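You operate a simulated robot arm through the tools that you are given. There is no shell and no other tool. Be economical: measure what you need, move in short steps, check, and stop when the job is done.

You are at the controls of a simulated two-armed robot. One attempt, no reset.

## Task
Carry the red-handled tray with both arms and set it on the top of the steel bench.

It is judged by the outcome, as a careful person would: the job done as asked, and still so three seconds after it is handed in. It fails if anything else is knocked over, pushed out of place, dropped, spilled or broken.

## Robot
Two 7-joint arms with three-finger grippers on one trunk, on a base that drives. Base frame: it is fixed to the floor where the robot stands at the start and does not move with it; the origin is under the middle of the robot, x ahead of it, y to its left, z up. Lengths are in m, angles in degrees, forces in N, time in s.
The left shoulder is at the start at [0.03, 0.124, 1.008], the right one opposite. With the tool pointing down near the work surface each hand reaches from about 0.1 to 0.78 m from the robot's upright axis, wherever it stands, measured 20 degrees to its own side. Places, roughly: top of the steel bench [-3.5, -1.5, 0.9]. Payload 2.2 kg a hand.
The TCP of each hand is the grasp point between the finger pads, 0.028 m short of the fingertips. In the tool frame z runs along the fingers and y along their closing line. Largest opening 0.102 m; the body of the gripper starts 0.071 m behind the TCP.
Orientation is told as [roll, pitch, yaw] about the base's x, y, z axes, in that order, counted from this pose: with the fingers straight down and closing along the base's y, the tool's x points along the base's -x, its y along +y and its z along -z.

## Interface
- The arms move only by the tool play_rows. It takes "left_series", "right_series" or both (then of equal length, played together; a hand with none holds still); each is a list of rows, each a list of 3 entries, a list of its own where there are three numbers: the gripper command, from -1 (fully open) to 1 (shut), values between in proportion, then the shift along the base's x, y, z in cm, then the turn, a rotation vector about the base's x, y, z in degrees. In form: [[gripper, [dx, dy, dz], [rx, ry, rz]], ...]. A call has 1 to 20 rows; each row shifts and turns the commanded pose from where the row before left it. Each row takes 0.2 s and may step no farther than 0.05 m and 8.6 degrees from the row before; otherwise, or with a gripper value out of range, the whole call is refused. A pose out of reach is approached as far as the arm can. The call stops where the force on the tool passes 40 N (or 10 N more than at its start, if that is more) or the arm is blocked; 0.2 s more then pass. Each finger halts on what it meets, pressing with about 35 N; the grip force reading is that of the motor and also rises with nothing between the fingers. The clock runs only during rows and for 0.2 s after the last one: add rows that do not move to give the fingers time. The reply holds the time, the measured pose of the TCP, the force on the tool along the base axes, the opening and the grip force, in the units named above and with some noise, with the torque about the TCP (base axes, N m) and any sound that the robot's microphone picked up.
- Cameras (640 x 400 px; columns grow to the right, rows downward): "scene" is now at [0.0408, 0.0075, 1.7134]; the picture's right is [0.13, -0.99, 0.00], its down [-0.83, -0.11, -0.54] and it looks along [0.54, 0.07, -0.84] (base axes); focal length 280 px, centre (320, 200). "left" rides on the left gripper at [0.072, 0.038, -0.086] in its tool frame; the picture's right is [-0.47, 0.89, 0.00], its down [-0.60, -0.32, -0.73] and it looks along [-0.65, -0.34, 0.68] (tool axes); focal length 256 px, centre (320, 200). "right" rides on the right gripper at [0.069, 0.044, -0.086] in its tool frame; the picture's right is [-0.53, 0.85, 0.00], its down [-0.58, -0.36, -0.73] and it looks along [-0.62, -0.39, 0.68] (tool axes); focal length 256 px, centre (320, 200). There is no depth. A picture from a camera that has moved, and an enlarged one, comes with that camera's place and axes in the base frame and with its lens.
- get_image(camera): a new picture of that camera. The clock stands still meanwhile.
- raise_lower(by): slides the trunk up (or, below 0, down) by that many m; the arms and the scene camera ride with it, the base frame stays. It gives what a move gives, with no picture.
- drive_base(legs): drives the robot by 1 to 6 legs, each [ahead, left, turn to the left] in m, m and degrees, along the robot's own axes; the way and the turn of a leg run together, so that a leg with both is an arc; at most 1.5 m and 180 degrees a leg. The arms and the cameras ride along, it lands a little off, and it stops where it bumps. It gives what a move gives.
- head_to(pan, tilt): turns the head with the scene camera to pan (to the left, within 143 degrees either way) and tilt (down, from -29 to 69), counted from straight ahead of the robot. It gives what a move gives.
- inspect(camera, box): a new picture of the part [left, top, right, bottom] of that camera's present view, enlarged. The clock stands still meanwhile.
- hand_in(): hands the job in; it is judged then, once.

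Go step by step. Nothing tells you exact positions but the pictures and the camera data: compare them with the known pose of the tool, close in by small moves and look again before you grip or let go. The budget is 120 turns and 100 pictures, counting those below and the enlarged ones. Unless the task says otherwise, let go and move clear before handing in, and close with one line.

The tools are called as name(argument=value, ...) on one line, values as JSON. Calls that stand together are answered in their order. play_rows: Moves the arms, as the interface text tells. Its arguments: {"type":"object","properties":{"left_series":{"type":"array"},"right_series":{"type":"array"}},"required":[]} The other tools are called the same way: raise_lower (by) slides the trunk up or down; drive_base (legs) drives the base; head_to (pan, tilt) turns the head that bears the scene camera; get_image (camera) takes a picture; inspect (camera, box) takes an enlarged picture of a part of a camera's view; hand_in () hands the job in.

At the start:

```text
t: 0.0
left_tcp_pos: [0.645, 0.2823, 1.0744]
left_tcp_rot: [-0.1, 0.1, 0.0]
left_force: [-0.1, -0.7, 0.3]
left_wrist_torque: [0.03, -0.02, 0.02]
left_grip_width: 0.1019
left_grip_force: 0.1
right_tcp_pos: [0.3765, -0.1814, 1.1222]
right_tcp_rot: [0.0, 0.0, -0.1]
right_force: [-0.7, 0.2, 0.2]
right_wrist_torque: [0.02, -0.01, 0.04]
right_grip_width: 0.102
right_grip_force: 0.1
trunk travel left (down, up): [-0.25, 0.29]
robot x, y, heading: [-0.0032, -0.0035, -0.3]
head pan, tilt: [7.3, 57.1]
```

scene: 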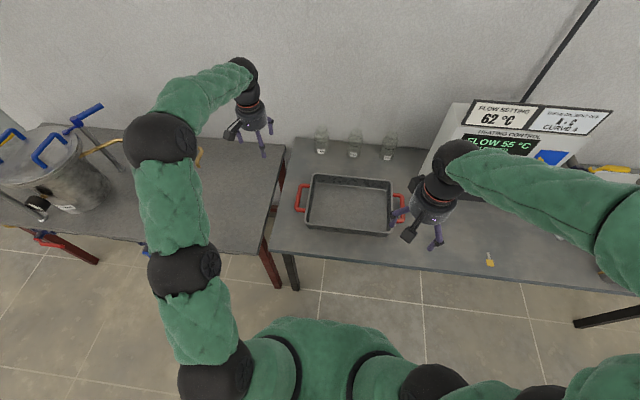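
right: 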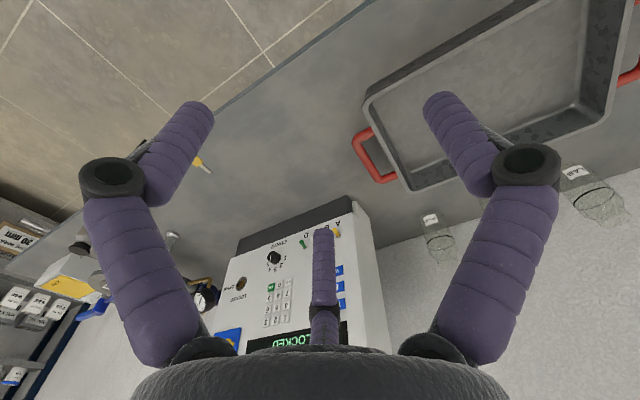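
left: 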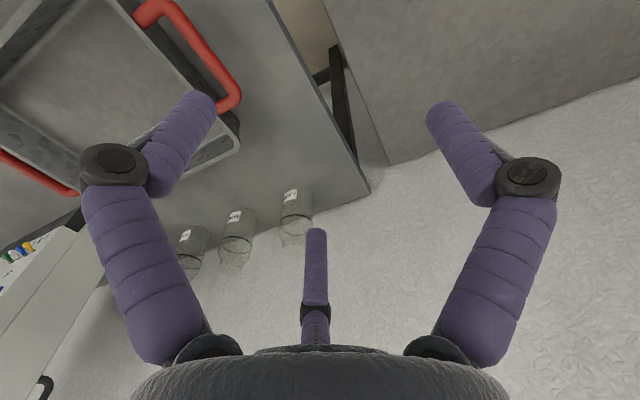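

The tray stands on the table ahead of me, with a red handle at its left end and one at its right, and three glass vessels behind it. I'll enlarge the views to locate the handles.

inspect(camera="scene", box=[270, 120, 430, 260])

inspect(camera="right", box=[320, 40, 480, 240])

inspect(camera="left", box=[0, 0, 320, 250])

```text
2.86 times, centred on (350, 190) of scene
camera zoom: at [0.0408, 0.0075, 1.7134], right [0.13, -0.99, 0.0], down [-0.83, -0.11, -0.54], along [0.54, 0.07, -0.84], focal length 800 px, centre (234, 229)
```

zoom: 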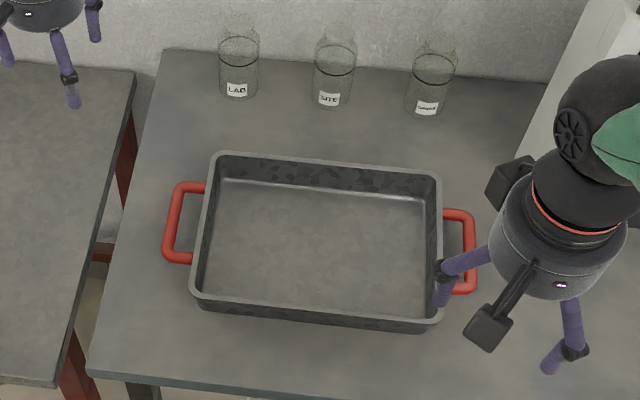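

```text
2.00 times, centred on (400, 140) of right
camera zoom: at [0.3069, -0.1368, 1.209], right [0.53, 0.85, 0.0], down [0.58, -0.36, 0.73], along [0.62, -0.39, -0.68], focal length 512 px, centre (160, 320)
```

zoom: 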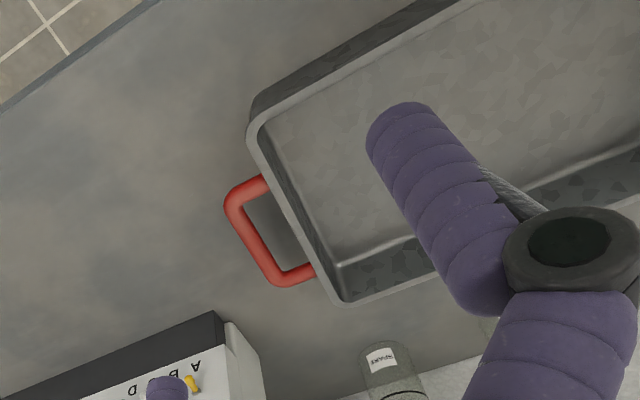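

```text
1.60 times, centred on (160, 125) of left
camera zoom: at [0.5732, 0.3205, 1.1597], right [0.47, 0.89, 0.0], down [0.6, -0.32, 0.73], along [0.65, -0.34, -0.68], focal length 410 px, centre (576, 320)
```

zoom: 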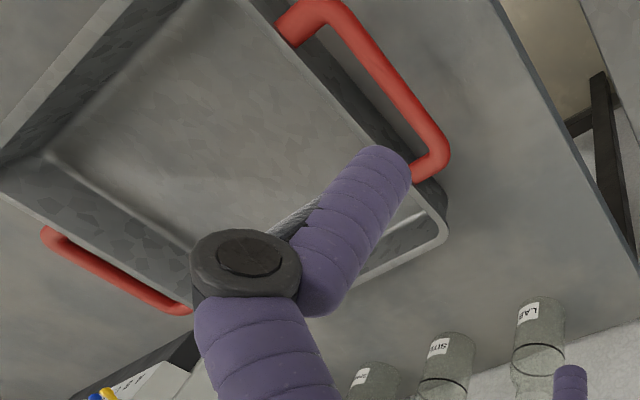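

Triangulating the handles gives a left bar near (0.60, 0.157, 0.845) and a right bar near (0.60, -0.218, 0.845), with the table top at about 0.785. Before gripping, I'll look around for the bench and the way to it.

head_to(pan=-143, tilt=15)

get_image(camera="scene")

head_to(pan=140, tilt=20)

get_image(camera="scene")

head_to(pan=-80, tilt=25)

get_image(camera="scene")

```text
t: 2.4
left_tcp_pos: [0.6433, 0.2821, 1.0739]
left_tcp_rot: [0.0, 0.0, 0.0]
left_force: [-0.7, 0.3, 0.2]
left_wrist_torque: [-0.01, 0.01, 0.0]
left_grip_width: 0.1019
left_grip_force: 0.1
right_tcp_pos: [0.3766, -0.1825, 1.122]
right_tcp_rot: [0.1, 0.0, 0.0]
right_force: [0.0, 0.0, 0.8]
right_wrist_torque: [-0.03, 0.01, 0.01]
right_grip_width: 0.1022
right_grip_force: 0.1
trunk travel left (down, up): [-0.25, 0.29]
robot x, y, heading: [-0.001, 0.0023, -0.1]
head pan, tilt: [-143.0, 15.0]
```

```text
93 pictures are left
camera scene: at [-0.103, -0.0576, 1.7763], right [-0.6, 0.8, 0.0], down [0.21, 0.16, -0.97], along [-0.77, -0.58, -0.26], focal length 280 px, centre (320, 200)
```

scene: 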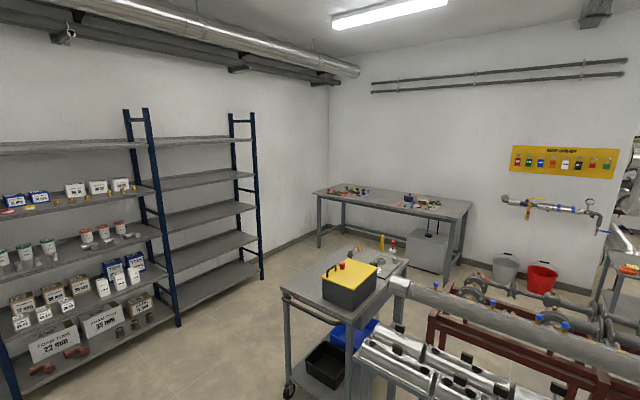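

```text
t: 6.2
left_tcp_pos: [0.6449, 0.2826, 1.0735]
left_tcp_rot: [0.0, -0.1, 0.1]
left_force: [0.1, 0.2, -0.2]
left_wrist_torque: [-0.01, -0.02, 0.0]
left_grip_width: 0.1023
left_grip_force: 0.1
right_tcp_pos: [0.3769, -0.1805, 1.1208]
right_tcp_rot: [0.0, 0.1, 0.1]
right_force: [-0.4, 0.6, -0.8]
right_wrist_torque: [0.01, 0.0, -0.02]
right_grip_width: 0.1022
right_grip_force: 0.0
trunk travel left (down, up): [-0.25, 0.29]
robot x, y, heading: [0.0, 0.0018, 0.0]
head pan, tilt: [140.0, 20.0]
```

```text
92 pictures are left
camera scene: at [-0.0998, 0.0585, 1.7681], right [0.64, 0.77, 0.0], down [0.26, -0.22, -0.94], along [-0.72, 0.6, -0.34], focal length 280 px, centre (320, 200)
```

scene: 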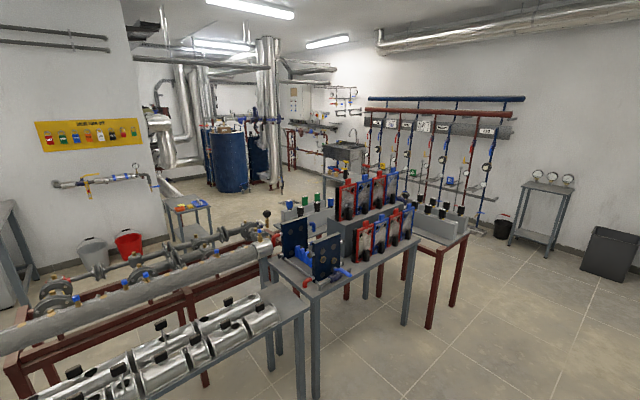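

```text
t: 9.4
left_tcp_pos: [0.6439, 0.2823, 1.0745]
left_tcp_rot: [0.0, 0.0, 0.0]
left_force: [1.0, -1.4, 0.8]
left_wrist_torque: [0.01, 0.03, -0.03]
left_grip_width: 0.1019
left_grip_force: 0.1
right_tcp_pos: [0.3766, -0.1812, 1.1222]
right_tcp_rot: [0.0, -0.1, 0.0]
right_force: [-0.1, -0.3, 0.1]
right_wrist_torque: [0.03, 0.0, 0.0]
right_grip_width: 0.1024
right_grip_force: 0.1
trunk travel left (down, up): [-0.25, 0.29]
robot x, y, heading: [0.0015, -0.0011, 0.1]
head pan, tilt: [-80.0, 25.0]
```

```text
91 pictures are left
camera scene: at [-0.0124, -0.0921, 1.76], right [-0.98, -0.17, 0.0], down [-0.07, 0.42, -0.91], along [0.16, -0.89, -0.42], focal length 280 px, centre (320, 200)
```

scene: 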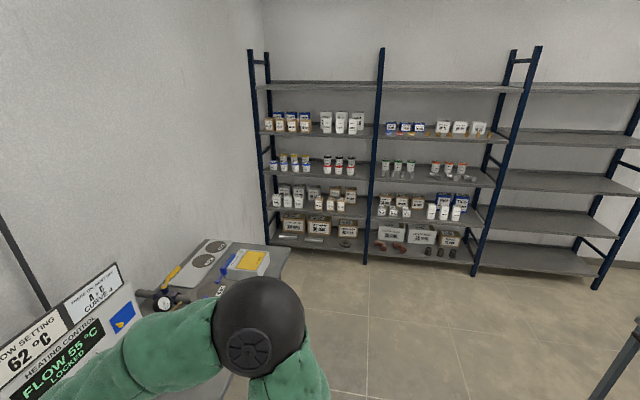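

The steel bench stands by the far wall, with its front edge around x = -2.95 and y from about -2.3 to -0.6. A clear aisle leads to it along y ≈ -1.7, between the cart and the shelves. Next I bring both hands above the handles with the fingers partly closed.

head_to(pan=0, tilt=57)

play_rows(left_series=[[0.25, [-0.6, -1.73, -1.77], [0, 0, 0]], [0.25, [-0.6, -1.73, -1.77], [0, 0, 0]], [0.25, [-0.6, -1.73, -1.77], [0, 0, 0]], [0.25, [-0.6, -1.73, -1.77], [0, 0, 0]], [0.25, [-0.6, -1.73, -1.77], [0, 0, 0]], [0.25, [-0.6, -1.73, -1.77], [0, 0, 0]], [0.25, [-0.6, -1.73, -1.77], [0, 0, 0]], [0.25, [0, 0, 0], [0, 0, 0]]], right_series=[[0.25, [3.21, -0.57, -2.46], [0, 0, 0]], [0.25, [3.21, -0.57, -2.46], [0, 0, 0]], [0.25, [3.21, -0.57, -2.46], [0, 0, 0]], [0.25, [3.21, -0.57, -2.46], [0, 0, 0]], [0.25, [3.21, -0.57, -2.46], [0, 0, 0]], [0.25, [3.21, -0.57, -2.46], [0, 0, 0]], [0.25, [3.21, -0.57, -2.46], [0, 0, 0]], [0.25, [0, 0, 0], [0, 0, 0]]])

inspect(camera="scene", box=[200, 80, 440, 280])

get_image(camera="left")

get_image(camera="right")

```text
t: 10.9
left_tcp_pos: [0.6444, 0.282, 1.0737]
left_tcp_rot: [0.1, 0.0, 0.1]
left_force: [0.3, 0.0, 0.3]
left_wrist_torque: [0.0, -0.03, 0.01]
left_grip_width: 0.1021
left_grip_force: 0.0
right_tcp_pos: [0.3773, -0.1813, 1.1227]
right_tcp_rot: [-0.1, 0.0, 0.0]
right_force: [0.7, 0.5, 0.1]
right_wrist_torque: [0.03, 0.0, 0.02]
right_grip_width: 0.1022
right_grip_force: 0.0
trunk travel left (down, up): [-0.25, 0.29]
robot x, y, heading: [-0.0002, 0.0005, -0.1]
head pan, tilt: [0.0, 57.0]
```

```text
t: 12.7
left_tcp_pos: [0.6017, 0.1616, 0.9503]
left_tcp_rot: [0.0, -0.1, -0.1]
left_force: [-0.2, -0.8, -0.2]
left_wrist_torque: [-0.01, -0.04, 0.01]
left_grip_width: 0.0383
left_grip_force: 0.0
right_tcp_pos: [0.5997, -0.2212, 0.951]
right_tcp_rot: [0.0, 0.1, 0.0]
right_force: [-0.2, 0.4, 0.2]
right_wrist_torque: [0.01, 0.0, 0.03]
right_grip_width: 0.0384
right_grip_force: 0.0
trunk travel left (down, up): [-0.25, 0.29]
robot x, y, heading: [0.0013, 0.0013, -0.2]
head pan, tilt: [0.0, 57.0]
```

```text
2.00 times, centred on (320, 180) of scene
camera zoom: at [0.0403, -0.001, 1.7136], right [0.0, -1.0, 0.0], down [-0.84, 0.0, -0.55], along [0.55, 0.0, -0.84], focal length 560 px, centre (320, 240)
```

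zoom: 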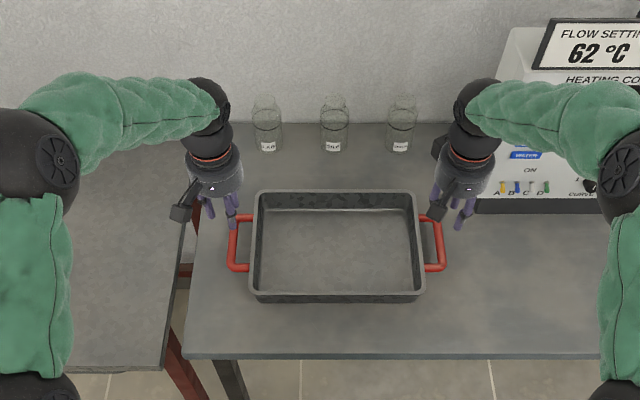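

```text
89 pictures are left
camera left: at [0.5304, 0.2, 1.0363], right [0.46, 0.89, 0.0], down [0.6, -0.32, 0.73], along [0.65, -0.34, -0.68], focal length 256 px, centre (320, 200)
```

left: 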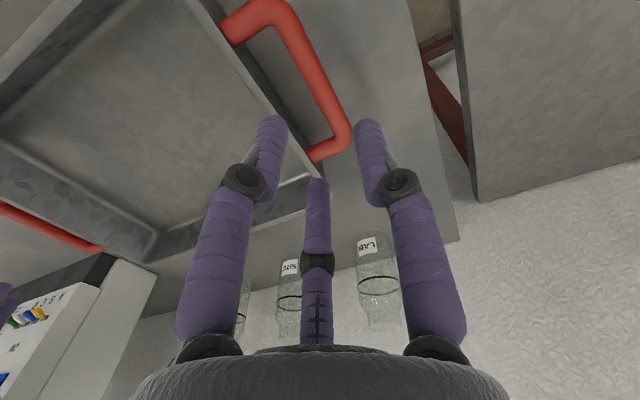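

```text
88 pictures are left
camera right: at [0.5299, -0.1763, 1.0376], right [0.53, 0.85, 0.0], down [0.58, -0.36, 0.73], along [0.62, -0.39, -0.68], focal length 256 px, centre (320, 200)
```

right: 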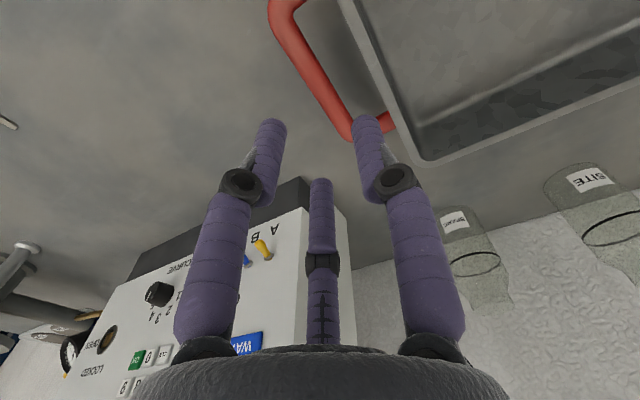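

The gripper pictures show three fingers: one on the tool's +y side and a pair on the -y side. On the left hand that pair would go into the narrow gap between bar and tray. I'll lift the left hand a little and turn it 180° about the vertical, so that each hand puts its single finger in the gap.

play_rows(left_series=[[0.25, [0, 0, 3], [0, 0, 0]], [0.25, [0, 0, 3], [0, 0, 0]], [0.25, [0, 0, 0], [0, 0, 8.5]], [0.25, [0, 0, 0], [0, 0, 8.5]], [0.25, [0, 0, 0], [0, 0, 8.5]], [0.25, [0, 0, 0], [0, 0, 8.5]], [0.25, [0, 0, 0], [0, 0, 8.5]], [0.25, [0, 0, 0], [0, 0, 8.5]], [0.25, [0, 0, 0], [0, 0, 8.5]], [0.25, [0, 0, 0], [0, 0, 8.5]]])

get_image(camera="scene")

```text
t: 14.9
left_tcp_pos: [0.6012, 0.161, 1.0106]
left_tcp_rot: [0.0, 0.0, 68.1]
left_force: [1.1, -0.5, -0.1]
left_wrist_torque: [-0.01, -0.01, 0.02]
left_grip_width: 0.0383
left_grip_force: 0.2
right_tcp_pos: [0.6008, -0.2206, 0.951]
right_tcp_rot: [0.0, 0.0, 0.0]
right_force: [0.4, 0.0, 0.4]
right_wrist_torque: [-0.01, 0.03, 0.01]
right_grip_width: 0.038
right_grip_force: 0.1
trunk travel left (down, up): [-0.25, 0.29]
robot x, y, heading: [-0.0018, 0.0014, 0.4]
head pan, tilt: [0.0, 57.0]
```

```text
87 pictures are left
camera scene: at [0.0415, -0.0014, 1.7135], right [0.0, -1.0, 0.0], down [-0.84, 0.0, -0.54], along [0.54, 0.0, -0.84], focal length 280 px, centre (320, 200)
```

scene: 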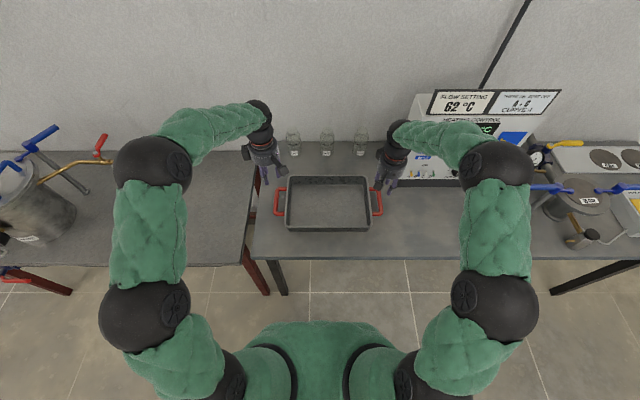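

The arm follows the turn and its posture stays the same. I'll finish the turn.

play_rows(left_series=[[0.25, [0, 0, 0], [0, 0, 8]], [0.25, [0, 0, 0], [0, 0, 8]], [0.25, [0, 0, 0], [0, 0, 8]], [0.25, [0, 0, 0], [0, 0, 8]], [0.25, [0, 0, 0], [0, 0, 8]], [0.25, [0, 0, 0], [0, 0, 8]], [0.25, [0, 0, 0], [0, 0, 8]], [0.25, [0, 0, 0], [0, 0, 8]], [0.25, [0, 0, 0], [0, 0, 8]], [0.25, [0, 0, 0], [0, 0, 8]], [0.25, [0, 0, 0], [0, 0, 8]], [0.25, [0, 0, 0], [0, 0, 8]], [0.25, [0, 0, 0], [0, 0, 8]], [0.25, [0, 0, 0], [0, 0, 8]]])

get_image(camera="left")

inspect(camera="scene", box=[220, 100, 440, 260])

```text
t: 17.9
left_tcp_pos: [0.6164, 0.1863, 1.0099]
left_tcp_rot: [0.5, -0.2, 166.7]
left_force: [0.2, 0.1, 1.2]
left_wrist_torque: [-0.01, -0.01, 0.03]
left_grip_width: 0.0381
left_grip_force: 0.0
left hand out of reach, approached as far as the arm can: row 12, 13, 14
right_tcp_pos: [0.6, -0.2206, 0.9494]
right_tcp_rot: [0.0, 0.0, 0.0]
right_force: [0.2, 0.2, -0.2]
right_wrist_torque: [0.02, 0.01, -0.02]
right_grip_width: 0.0382
right_grip_force: 0.1
trunk travel left (down, up): [-0.25, 0.29]
robot x, y, heading: [0.001, -0.002, 0.4]
head pan, tilt: [0.0, 57.0]
```

```text
86 pictures are left
camera left: at [0.6798, 0.1334, 1.0959], right [-0.66, -0.75, 0.01], down [-0.51, 0.45, 0.73], along [-0.55, 0.47, -0.68], focal length 256 px, centre (320, 200)
```

left: 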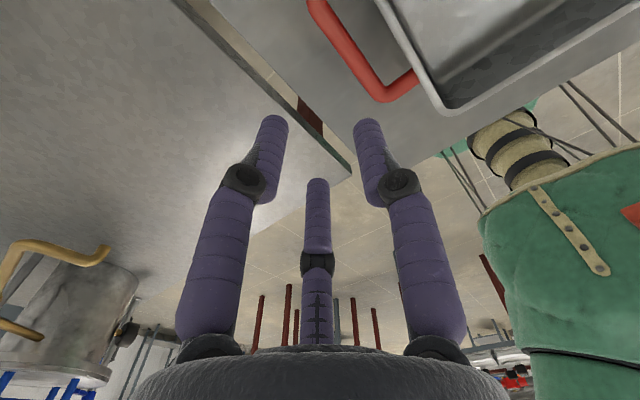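

```text
2.50 times, centred on (330, 180) of scene
camera zoom: at [0.041, -0.0023, 1.7135], right [0.0, -1.0, 0.0], down [-0.84, 0.0, -0.54], along [0.54, 0.0, -0.84], focal length 700 px, centre (295, 250)
```

zoom: 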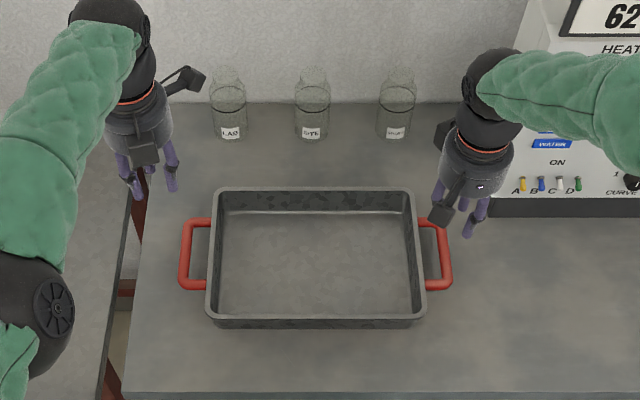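

The left wrist stops at about 160° going this way. I'll turn it the other way round to reach the same orientation.

play_rows(left_series=[[0.25, [0, 0, 0], [0, 0, -8.5]], [0.25, [0, 0, 0], [0, 0, -8.5]], [0.25, [0, 0, 0], [0, 0, -8.5]], [0.25, [0, 0, 0], [0, 0, -8.5]], [0.25, [0, 0, 0], [0, 0, -8.5]], [0.25, [0, 0, 0], [0, 0, -8.5]], [0.25, [0, 0, 0], [0, 0, -8.5]], [0.25, [0, 0, 0], [0, 0, -8.5]], [0.25, [0, 0, 0], [0, 0, -8.5]], [0.25, [0, 0, 0], [0, 0, -8.5]], [0.25, [0, 0, 0], [0, 0, -8.5]], [0.25, [0, 0, 0], [0, 0, -8.5]], [0.25, [0, 0, 0], [0, 0, -8.5]], [0.25, [0, 0, 0], [0, 0, -8.5]], [0.25, [0, 0, 0], [0, 0, -8.5]], [0.25, [0, 0, 0], [0, 0, -8.5]], [0.25, [0, 0, 0], [0, 0, -8.5]], [0.25, [0, 0, 0], [0, 0, -8.5]], [0.25, [0, 0, 0], [0, 0, -8.5]], [0.25, [0, 0, 0], [0, 0, -8.5]]])

play_rows(left_series=[[0.25, [0, 0, 0], [0, 0, -8.5]], [0.25, [0, 0, 0], [0, 0, -8.5]], [0.25, [0, 0, 0], [0, 0, -8.5]], [0.25, [0, 0, 0], [0, 0, -8.5]], [0.25, [0, 0, 0], [0, 0, -8.5]], [0.25, [0, 0, 0], [0, 0, -8.5]], [0.25, [0, 0, 0], [0, 0, -8.5]], [0.25, [0, 0, 0], [0, 0, -8.5]], [0.25, [0, 0, 0], [0, 0, -8.5]], [0.25, [0, 0, 0], [0, 0, -8.5]], [0.25, [0, 0, 0], [0, 0, -8.5]], [0.25, [0, 0, 0], [0, 0, -8.5]], [0.25, [0, 0, 0], [0, 0, -8.5]], [0.25, [0, 0, 0], [0, 0, -8.5]], [0.25, [0, 0, 0], [0, 0, -8.5]], [0.25, [0, 0, 0], [0, 0, -8.5]], [0.25, [0, 0, 0], [0, 0, -8.5]], [0.25, [0, 0, 0], [0, 0, -8.5]], [0.25, [0, 0, 0], [0, 0, -8.5]]])

```text
t: 22.1
left_tcp_pos: [0.6169, 0.1858, 1.0091]
left_tcp_rot: [0.6, 0.0, -3.6]
left_force: [-0.4, -0.7, -0.4]
left_wrist_torque: [-0.02, 0.01, -0.02]
left_grip_width: 0.0385
left_grip_force: 0.1
right_tcp_pos: [0.6, -0.2203, 0.95]
right_tcp_rot: [0.1, 0.0, 0.1]
right_force: [-0.1, 0.3, -0.7]
right_wrist_torque: [-0.02, -0.01, 0.02]
right_grip_width: 0.0384
right_grip_force: 0.1
trunk travel left (down, up): [-0.25, 0.29]
robot x, y, heading: [-0.0013, -0.0039, 0.1]
head pan, tilt: [0.0, 57.0]
```

```text
t: 26.1
left_tcp_pos: [0.6165, 0.1867, 1.0098]
left_tcp_rot: [0.5, 0.1, -164.9]
left_force: [-0.1, 0.9, 0.3]
left_wrist_torque: [0.01, 0.01, -0.01]
left_grip_width: 0.0385
left_grip_force: 0.0
right_tcp_pos: [0.6012, -0.2214, 0.9504]
right_tcp_rot: [0.0, 0.0, 0.0]
right_force: [0.0, 0.8, -0.5]
right_wrist_torque: [-0.02, 0.03, -0.01]
right_grip_width: 0.0379
right_grip_force: 0.0
trunk travel left (down, up): [-0.25, 0.29]
robot x, y, heading: [-0.0021, -0.0011, -0.0]
head pan, tilt: [0.0, 57.0]
```

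It follows freely this way. I'll add the last 15° and bring the hand back over the handle.

play_rows(left_series=[[0.2, [-0.5, -0.5, 0], [0, 0, -7.5]], [0.2, [-0.5, -0.5, 0], [-0.4, 0, -7.6]], [0.2, [-0.4, -0.5, 0], [0, 0, 0]], [0.2, [0, 0, 0], [0, 0, 0]]])

get_image(camera="left")

get_image(camera="scene")

```text
t: 27.1
left_tcp_pos: [0.6028, 0.1702, 1.0097]
left_tcp_rot: [0.9, 0.0, -179.9]
left_force: [0.9, -0.3, -0.8]
left_wrist_torque: [0.02, 0.02, -0.02]
left_grip_width: 0.0407
left_grip_force: 0.1
right_tcp_pos: [0.6007, -0.2204, 0.9513]
right_tcp_rot: [0.0, 0.1, -0.1]
right_force: [-0.2, -0.2, -0.1]
right_wrist_torque: [0.0, 0.0, -0.01]
right_grip_width: 0.0381
right_grip_force: 0.0
trunk travel left (down, up): [-0.25, 0.29]
robot x, y, heading: [0.0025, -0.0004, 0.1]
head pan, tilt: [0.0, 57.0]
```

```text
84 pictures are left
camera left: at [0.6771, 0.1347, 1.0959], right [-0.46, -0.89, 0.01], down [-0.6, 0.33, 0.73], along [-0.65, 0.33, -0.69], focal length 256 px, centre (320, 200)
```

left: 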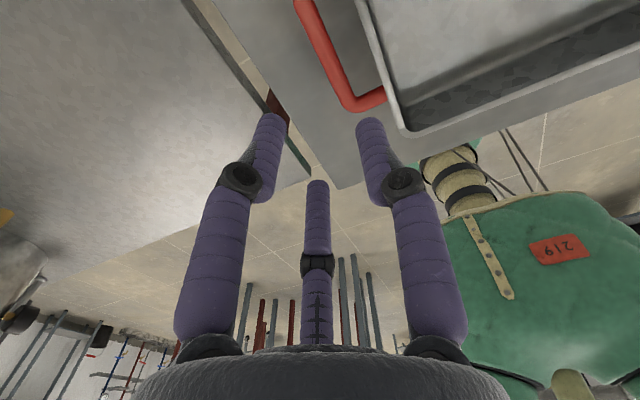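

```text
83 pictures are left
camera scene: at [0.0417, -0.0012, 1.7135], right [0.0, -1.0, 0.0], down [-0.84, 0.0, -0.54], along [0.54, 0.0, -0.84], focal length 280 px, centre (320, 200)
```

scene: 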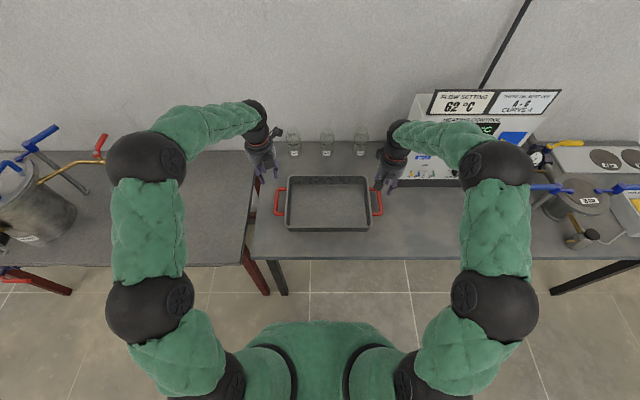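

Both hands now have the single finger on the tray side. I'll lower them until the fingertips are just above rim height and check the alignment.

play_rows(left_series=[[0.2, [-0.2, -0.1, -3], [0, 0, 0]], [0.2, [-0.2, -0.1, -3], [0, 0, 0]], [0.2, [-0.2, -0.1, -2.5], [0, 0, 0]], [0.2, [-0.1, -0.1, -2], [0, 0, 0]], [0.2, [0, 0, 0], [0, 0, 0]]], right_series=[[0.2, [-0.2, -0.3, -1.2], [0, 0, 0]], [0.2, [-0.2, -0.3, -1.2], [0, 0, 0]], [0.2, [-0.2, -0.2, -1.2], [0, 0, 0]], [0.2, [0, -0.2, -1], [0, 0, 0]], [0.2, [0, 0, 0], [0, 0, 0]]])

get_image(camera="left")

get_image(camera="right")

inspect(camera="scene", box=[250, 140, 410, 240])

```text
t: 28.3
left_tcp_pos: [0.597, 0.1676, 0.9057]
left_tcp_rot: [0.9, 0.0, -180.0]
left_force: [0.1, 0.0, 0.1]
left_wrist_torque: [0.01, 0.04, -0.01]
left_grip_width: 0.0409
left_grip_force: 0.2
right_tcp_pos: [0.5947, -0.2314, 0.9033]
right_tcp_rot: [-0.1, 0.0, 0.0]
right_force: [-0.7, -0.3, 0.6]
right_wrist_torque: [-0.03, 0.01, 0.03]
right_grip_width: 0.0409
right_grip_force: 0.1
trunk travel left (down, up): [-0.25, 0.29]
robot x, y, heading: [-0.002, 0.0007, 0.1]
head pan, tilt: [0.0, 57.0]
```

```text
82 pictures are left
camera left: at [0.6703, 0.1314, 0.9917], right [-0.46, -0.89, 0.01], down [-0.6, 0.33, 0.73], along [-0.65, 0.33, -0.69], focal length 256 px, centre (320, 200)
```

left: 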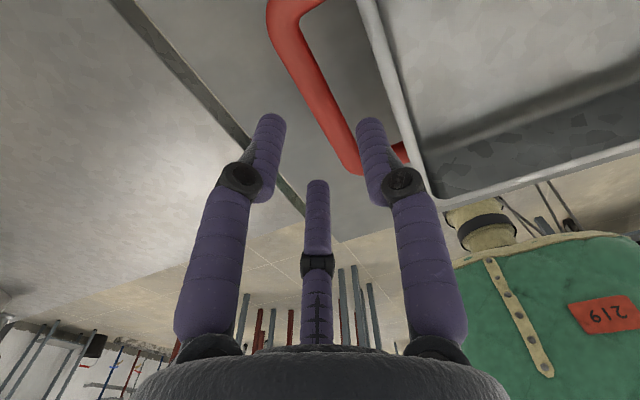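

```text
81 pictures are left
camera right: at [0.5252, -0.1871, 0.9908], right [0.53, 0.85, 0.0], down [0.58, -0.36, 0.73], along [0.62, -0.39, -0.68], focal length 256 px, centre (320, 200)
```

right: 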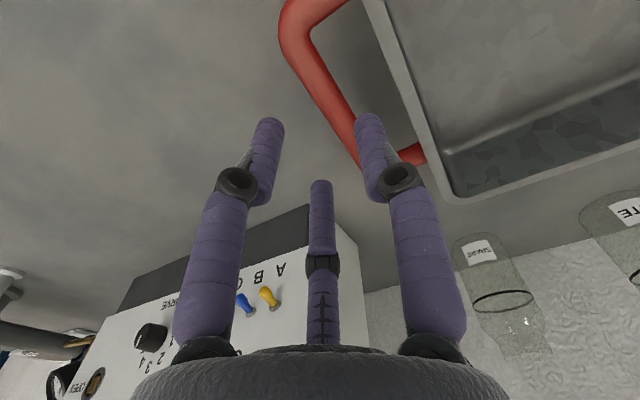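

```text
4.00 times, centred on (330, 190) of scene
camera zoom: at [0.0413, -0.0014, 1.7136], right [0.0, -1.0, 0.0], down [-0.84, 0.0, -0.54], along [0.54, 0.0, -0.84], focal length 1120 px, centre (280, 240)
```

zoom: 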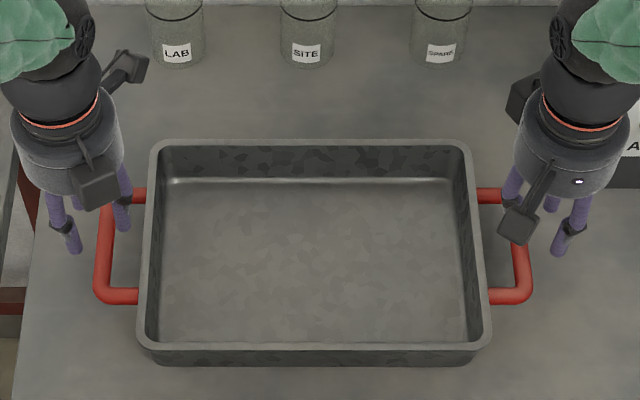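

The single fingertips line up with the gaps, left at y ≈ 0.140 and right at about -0.202. I'll descend in two stages.

play_rows(left_series=[[0.2, [0, 0, -1], [0, 0, 0]], [0.2, [0, 0, -1], [0, 0, 0]], [0.2, [0, 0, -1], [0, 0, 0]], [0.2, [0, 0, 0], [0, 0, 0]]], right_series=[[0.2, [0, 0.2, -1], [0, 0, 0]], [0.2, [0, 0, -1], [0, 0, 0]], [0.2, [0, 0, -0.8], [0, 0, 0]], [0.2, [0, 0, 0], [0, 0, 0]]])

get_image(camera="left")

get_image(camera="right")

```text
t: 29.3
left_tcp_pos: [0.5961, 0.1684, 0.8761]
left_tcp_rot: [0.9, 0.0, -179.8]
left_force: [0.2, 0.3, -1.0]
left_wrist_torque: [-0.03, -0.01, 0.02]
left_grip_width: 0.041
left_grip_force: 0.0
right_tcp_pos: [0.5966, -0.2293, 0.8755]
right_tcp_rot: [0.0, 0.1, 0.1]
right_force: [0.1, 0.5, 0.0]
right_wrist_torque: [0.01, 0.02, 0.0]
right_grip_width: 0.0409
right_grip_force: 0.2
trunk travel left (down, up): [-0.25, 0.29]
robot x, y, heading: [0.0039, 0.0011, 0.1]
head pan, tilt: [0.0, 57.0]
```

```text
79 pictures are left
camera left: at [0.6696, 0.1314, 0.9615], right [-0.46, -0.89, 0.01], down [-0.6, 0.33, 0.73], along [-0.65, 0.33, -0.69], focal length 256 px, centre (320, 200)
```

left: 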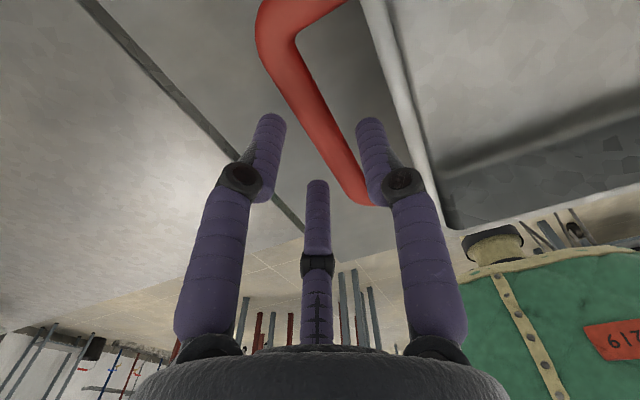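

```text
78 pictures are left
camera right: at [0.5264, -0.1848, 0.9624], right [0.53, 0.85, 0.0], down [0.58, -0.36, 0.73], along [0.62, -0.39, -0.68], focal length 256 px, centre (320, 200)
```

right: 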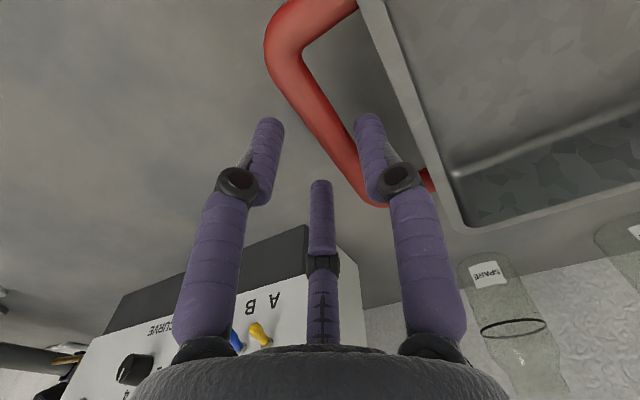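

Both single fingertips have entered the gaps cleanly. I go down to bar height.

play_rows(left_series=[[0.2, [0, 0, -1], [0, 0, 0]], [0.2, [0, 0, -1], [0, 0, 0]], [0.2, [0, 0, -0.8], [0, 0, 0]], [0.2, [0, 0, 0], [0, 0, 0]]], right_series=[[0.2, [0, 0, -1], [0, 0, 0]], [0.2, [0, 0, -1], [0, 0, 0]], [0.2, [0, 0, -0.8], [0, 0, 0]], [0.2, [0, 0, 0], [0, 0, 0]]])

get_image(camera="left")

get_image(camera="right")

```text
t: 30.3
left_tcp_pos: [0.5956, 0.1676, 0.8466]
left_tcp_rot: [0.9, -0.1, -179.9]
left_force: [0.4, -0.4, 0.7]
left_wrist_torque: [0.01, 0.02, 0.01]
left_grip_width: 0.0409
left_grip_force: 0.1
right_tcp_pos: [0.5958, -0.2295, 0.8475]
right_tcp_rot: [0.0, 0.0, -0.1]
right_force: [-0.2, 0.0, -1.5]
right_wrist_torque: [0.02, 0.0, 0.0]
right_grip_width: 0.0407
right_grip_force: 0.0
trunk travel left (down, up): [-0.25, 0.29]
robot x, y, heading: [-0.0009, -0.0045, 0.1]
head pan, tilt: [0.0, 57.0]
```

```text
77 pictures are left
camera left: at [0.669, 0.1315, 0.9336], right [-0.46, -0.89, 0.01], down [-0.6, 0.33, 0.73], along [-0.65, 0.33, -0.69], focal length 256 px, centre (320, 200)
```

left: 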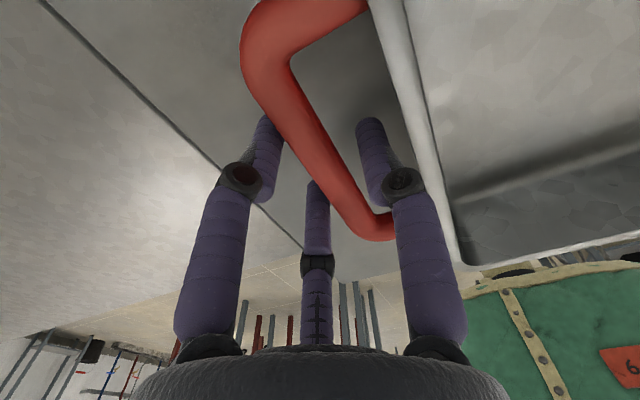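

```text
76 pictures are left
camera right: at [0.5253, -0.1852, 0.935], right [0.53, 0.85, 0.0], down [0.58, -0.36, 0.73], along [0.62, -0.39, -0.68], focal length 256 px, centre (320, 200)
```

right: 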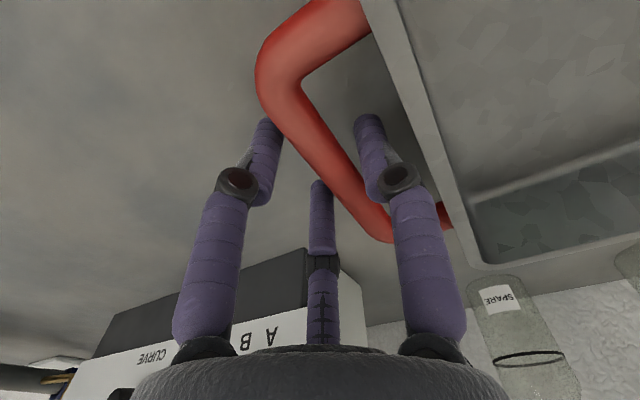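

The bars lie between the fingers on both sides. I centre the hands and close gradually.

play_rows(left_series=[[0.35, [0, -0.3, 0], [0, 0, 0]], [0.5, [0, -0.2, 0], [0, 0, 0]], [0.65, [0, 0, 0], [0, 0, 0]], [0.8, [0, 0, 0], [0, 0, 0]], [1, [0, 0, 0], [0, 0, 0]], [1, [0, 0, 0], [0, 0, 0]], [1, [0, 0, 0], [0, 0, 0]]], right_series=[[0.35, [0, 0.3, 0], [0, 0, 0]], [0.5, [0, 0.3, 0], [0, 0, 0]], [0.65, [0, 0, 0], [0, 0, 0]], [0.8, [0, 0, 0], [0, 0, 0]], [1, [0, 0, 0], [0, 0, 0]], [1, [0, 0, 0], [0, 0, 0]], [1, [0, 0, 0], [0, 0, 0]]])

get_image(camera="left")

get_image(camera="right")

```text
t: 31.9
left_tcp_pos: [0.5952, 0.164, 0.8466]
left_tcp_rot: [0.7, 0.0, -179.9]
left_force: [-0.9, 38.7, 0.2]
left_wrist_torque: [0.17, 0.37, -1.08]
left_grip_width: 0.0241
left_grip_force: 35.5
right_tcp_pos: [0.5951, -0.2256, 0.8471]
right_tcp_rot: [-0.2, -0.1, 0.0]
right_force: [0.7, -39.1, 0.7]
right_wrist_torque: [-0.14, -0.15, 0.64]
right_grip_width: 0.0243
right_grip_force: 35.2
trunk travel left (down, up): [-0.25, 0.29]
robot x, y, heading: [-0.0001, 0.0046, -0.3]
head pan, tilt: [0.0, 57.0]
```

```text
75 pictures are left
camera left: at [0.6698, 0.1278, 0.9335], right [-0.46, -0.89, 0.01], down [-0.6, 0.33, 0.73], along [-0.65, 0.33, -0.69], focal length 256 px, centre (320, 200)
```

left: 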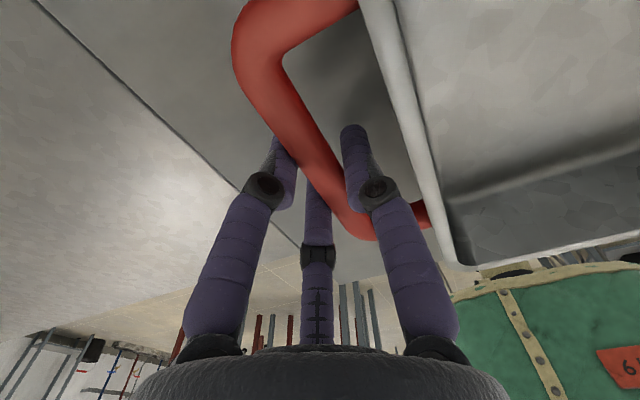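

```text
74 pictures are left
camera right: at [0.5255, -0.1812, 0.9348], right [0.53, 0.85, 0.0], down [0.58, -0.36, 0.73], along [0.62, -0.39, -0.68], focal length 256 px, centre (320, 200)
```

right: 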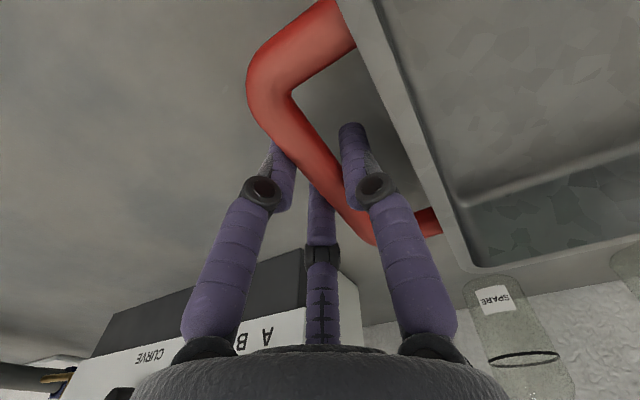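

The grips hold (24 mm wide, 35 N), but the hands are pressing toward each other with about 39 N. I ease each one outward a few millimetres.

play_rows(left_series=[[1, [0, 0.15, 0], [0, 0, 0]], [1, [0, 0, 0], [0, 0, 0]], [1, [0, 0, 0], [0, 0, 0]]], right_series=[[1, [0, -0.15, 0], [0, 0, 0]], [1, [0, 0, 0], [0, 0, 0]], [1, [0, 0, 0], [0, 0, 0]]])

```text
t: 32.7
left_tcp_pos: [0.5958, 0.1637, 0.8474]
left_tcp_rot: [0.9, 0.0, -180.0]
left_force: [-0.9, 30.4, 2.8]
left_wrist_torque: [0.06, 0.23, -1.08]
left_grip_width: 0.024
left_grip_force: 35.5
right_tcp_pos: [0.5958, -0.2268, 0.8481]
right_tcp_rot: [0.0, 0.0, 0.0]
right_force: [2.1, -31.1, -0.1]
right_wrist_torque: [-0.12, -0.48, 0.49]
right_grip_width: 0.0241
right_grip_force: 35.3
trunk travel left (down, up): [-0.25, 0.29]
robot x, y, heading: [-0.0033, 0.0, -0.3]
head pan, tilt: [0.0, 57.0]
```

play_rows(left_series=[[1, [0, 0.2, 0], [0, 0, 0]], [1, [0, 0.2, 0], [0, 0, 0]], [1, [0, 0, 0], [0, 0, 0]], [1, [0, 0, 0], [0, 0, 0]]], right_series=[[1, [0, -0.2, 0], [0, 0, 0]], [1, [0, -0.2, 0], [0, 0, 0]], [1, [0, 0, 0], [0, 0, 0]], [1, [0, 0, 0], [0, 0, 0]]])

```text
t: 33.7
left_tcp_pos: [0.5961, 0.165, 0.8474]
left_tcp_rot: [1.1, 0.1, 179.9]
left_force: [2.4, -29.5, 10.0]
left_wrist_torque: [-0.15, 0.1, -0.5]
left_grip_width: 0.0238
left_grip_force: 34.9
right_tcp_pos: [0.5949, -0.2254, 0.8478]
right_tcp_rot: [0.2, 0.1, 0.1]
right_force: [1.9, 24.6, 2.5]
right_wrist_torque: [0.15, -0.27, 0.24]
right_grip_width: 0.024
right_grip_force: 35.3
trunk travel left (down, up): [-0.25, 0.29]
robot x, y, heading: [0.0002, 0.0009, 0.0]
head pan, tilt: [0.0, 57.0]
```

The pull confirms both bars are firmly held. I go back about 1.8 mm to neutral.

play_rows(left_series=[[1, [0, -0.19, 0], [0, 0, 0]], [1, [0, 0, 0], [0, 0, 0]], [1, [0, 0, 0], [0, 0, 0]]], right_series=[[1, [0, 0.18, 0], [0, 0, 0]], [1, [0, 0, 0], [0, 0, 0]], [1, [0, 0, 0], [0, 0, 0]]])

```text
t: 34.5
left_tcp_pos: [0.5951, 0.1655, 0.8457]
left_tcp_rot: [1.0, 0.0, -179.9]
left_force: [1.4, -30.6, 11.2]
left_wrist_torque: [-0.16, -0.04, -0.49]
left_grip_width: 0.0238
left_grip_force: 34.8
right_tcp_pos: [0.5928, -0.2254, 0.8475]
right_tcp_rot: [0.0, 0.1, 0.2]
right_force: [1.4, 29.8, 1.3]
right_wrist_torque: [0.16, -0.03, 0.25]
right_grip_width: 0.0239
right_grip_force: 34.7
trunk travel left (down, up): [-0.25, 0.29]
robot x, y, heading: [-0.0012, 0.0013, -0.4]
head pan, tilt: [0.0, 57.0]
```

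play_rows(left_series=[[1, [0, -0.2, 0], [0, 0, 0]], [1, [0, 0, 0], [0, 0, 0]]], right_series=[[1, [0, 0.2, 0], [0, 0, 0]], [1, [0, 0, 0], [0, 0, 0]]])

```text
t: 35.1
left_tcp_pos: [0.5948, 0.1646, 0.8478]
left_tcp_rot: [1.0, 0.0, -179.8]
left_force: [0.4, -12.5, 10.2]
left_wrist_torque: [-0.11, -0.04, -0.67]
left_grip_width: 0.0238
left_grip_force: 35.2
right_tcp_pos: [0.5942, -0.2251, 0.8473]
right_tcp_rot: [-0.1, -0.1, 0.0]
right_force: [-0.6, 13.3, -0.2]
right_wrist_torque: [0.0, 0.48, 0.36]
right_grip_width: 0.0235
right_grip_force: 35.0
trunk travel left (down, up): [-0.25, 0.29]
robot x, y, heading: [0.0002, 0.0001, 0.0]
head pan, tilt: [0.0, 57.0]
```

The side load is down to about 12 N. I lift with the trunk so that both hands rise together, a small lift first.

play_rows(left_series=[[1, [0, -0.08, 0], [0, 0, 0]], [1, [0, 0, 0], [0, 0, 0]]], right_series=[[1, [0, 0.08, 0], [0, 0, 0]], [1, [0, 0, 0], [0, 0, 0]]])

raise_lower(by=0.05)

get_image(camera="scene")

get_image(camera="left")

```text
t: 35.7
left_tcp_pos: [0.596, 0.1646, 0.8462]
left_tcp_rot: [0.8, 0.1, -179.9]
left_force: [-2.7, 7.6, 5.3]
left_wrist_torque: [-0.03, -0.61, -0.77]
left_grip_width: 0.0238
left_grip_force: 34.8
right_tcp_pos: [0.5953, -0.2268, 0.8486]
right_tcp_rot: [-0.2, 0.0, 0.0]
right_force: [-0.2, -6.4, -0.2]
right_wrist_torque: [-0.13, 1.01, 0.61]
right_grip_width: 0.0238
right_grip_force: 35.1
trunk travel left (down, up): [-0.25, 0.29]
robot x, y, heading: [-0.0013, 0.0019, -0.2]
head pan, tilt: [0.0, 57.0]
```

```text
t: 36.6
left_tcp_pos: [0.5953, 0.1645, 0.8962]
left_tcp_rot: [0.8, -0.2, -179.9]
left_force: [0.4, 27.6, -3.2]
left_wrist_torque: [0.11, -0.03, -0.95]
left_grip_width: 0.0238
left_grip_force: 35.4
right_tcp_pos: [0.5957, -0.2252, 0.8981]
right_tcp_rot: [-0.2, -0.1, -0.1]
right_force: [-0.2, -27.3, -2.8]
right_wrist_torque: [-0.1, 0.07, 0.8]
right_grip_width: 0.0239
right_grip_force: 35.0
trunk travel left (down, up): [-0.3, 0.24]
robot x, y, heading: [-0.0011, 0.0019, -0.1]
head pan, tilt: [0.0, 57.0]
```

```text
73 pictures are left
camera scene: at [0.0424, -0.0015, 1.7634], right [0.0, -1.0, 0.0], down [-0.84, 0.0, -0.54], along [0.54, 0.0, -0.84], focal length 280 px, centre (320, 200)
```

scene: 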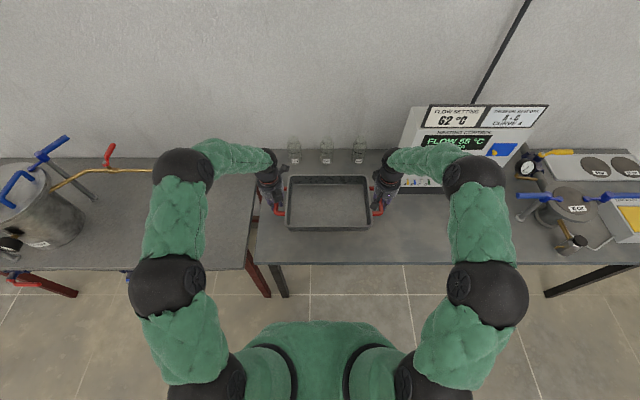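

```text
72 pictures are left
camera left: at [0.6698, 0.1281, 0.9825], right [-0.46, -0.89, 0.01], down [-0.6, 0.33, 0.73], along [-0.65, 0.33, -0.69], focal length 256 px, centre (320, 200)
```

left: 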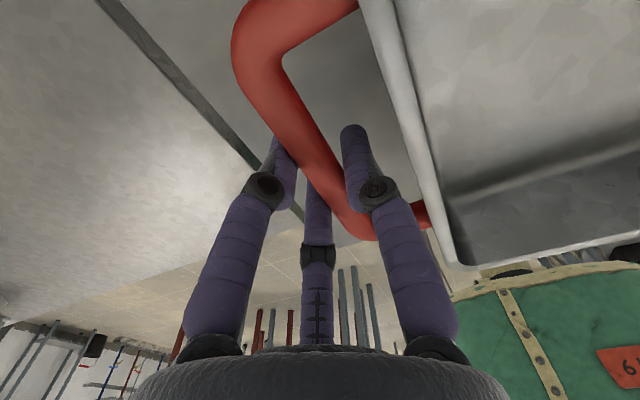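

The tray is lifted level and weighs only a few newtons per hand. I relax the squeeze slightly and raise it further, then pull it in toward the body.

play_rows(left_series=[[1, [0, 0.1, 0], [0, 0, 0]], [1, [0, 0, 0], [0, 0, 0]]], right_series=[[1, [0, -0.1, 0], [0, 0, 0]], [1, [0, 0, 0], [0, 0, 0]]])

raise_lower(by=0.2)

play_rows(left_series=[[1, [-1.5, 0, 0], [0, 0, 0]], [1, [-1.5, 0, 0], [0, 0, 0]], [1, [-1.5, 0, 0], [0, 0, 0]], [1, [-1.5, 0, 0], [0, 0, 0]], [1, [-1.5, 0, 0], [0, 0, 0]], [1, [-1.5, 0, 0], [0, 0, 0]], [1, [-1.5, 0, 0], [0, 0, 0]], [1, [-1.5, 0, 0], [0, 0, 0]], [1, [0, 0, 0], [0, 0, 0]]], right_series=[[1, [-1.5, 0, 0], [0, 0, 0]], [1, [-1.5, 0, 0], [0, 0, 0]], [1, [-1.5, 0, 0], [0, 0, 0]], [1, [-1.5, 0, 0], [0, 0, 0]], [1, [-1.5, 0, 0], [0, 0, 0]], [1, [-1.5, 0, 0], [0, 0, 0]], [1, [-1.5, 0, 0], [0, 0, 0]], [1, [-1.5, 0, 0], [0, 0, 0]], [1, [0, 0, 0], [0, 0, 0]]])

get_image(camera="scene")

```text
t: 37.2
left_tcp_pos: [0.5968, 0.1643, 0.897]
left_tcp_rot: [0.8, -0.1, -179.9]
left_force: [-1.2, 29.0, -3.9]
left_wrist_torque: [0.12, 0.55, -0.91]
left_grip_width: 0.024
left_grip_force: 34.9
right_tcp_pos: [0.5969, -0.2258, 0.8983]
right_tcp_rot: [-0.1, -0.1, -0.1]
right_force: [1.1, -28.5, -2.8]
right_wrist_torque: [-0.08, -0.5, 0.71]
right_grip_width: 0.0239
right_grip_force: 35.5
trunk travel left (down, up): [-0.3, 0.24]
robot x, y, heading: [0.0004, 0.0024, -0.0]
head pan, tilt: [0.0, 57.0]
```

```text
t: 39.4
left_tcp_pos: [0.5971, 0.1637, 1.0959]
left_tcp_rot: [1.0, 0.0, -180.0]
left_force: [-1.3, 31.0, -3.2]
left_wrist_torque: [0.1, 0.03, -1.02]
left_grip_width: 0.0239
left_grip_force: 35.1
right_tcp_pos: [0.5951, -0.2266, 1.0967]
right_tcp_rot: [-0.1, 0.1, -0.1]
right_force: [1.2, -30.5, -3.2]
right_wrist_torque: [-0.13, 0.0, 0.62]
right_grip_width: 0.0238
right_grip_force: 34.8
trunk travel left (down, up): [-0.5, 0.04]
robot x, y, heading: [0.0009, -0.0029, 0.0]
head pan, tilt: [0.0, 57.0]
```

```text
t: 40.5
left_tcp_pos: [0.5366, 0.1646, 1.0955]
left_tcp_rot: [0.8, -0.1, 180.0]
left_force: [-1.7, 1.3, -3.0]
left_wrist_torque: [-0.02, -0.26, -0.77]
left_grip_width: 0.0242
left_grip_force: 35.1
right_tcp_pos: [0.5344, -0.2259, 1.0976]
right_tcp_rot: [0.0, 0.1, 0.1]
right_force: [0.0, -2.6, -2.8]
right_wrist_torque: [-0.01, 0.26, 0.42]
right_grip_width: 0.024
right_grip_force: 34.8
trunk travel left (down, up): [-0.5, 0.04]
robot x, y, heading: [-0.0009, 0.0025, 0.2]
head pan, tilt: [0.0, 57.0]
stopped in row 5 (left hand): the force on the tool passed its limit at 42 N (the readings are from after the stop); the commanded pose is now the measured one
```

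```text
71 pictures are left
camera scene: at [0.0409, -0.0015, 1.9635], right [0.0, -1.0, 0.0], down [-0.84, 0.0, -0.54], along [0.54, 0.0, -0.84], focal length 280 px, centre (320, 200)
```

scene: 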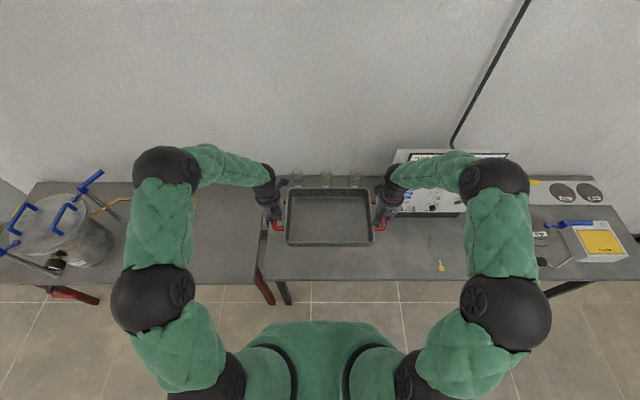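

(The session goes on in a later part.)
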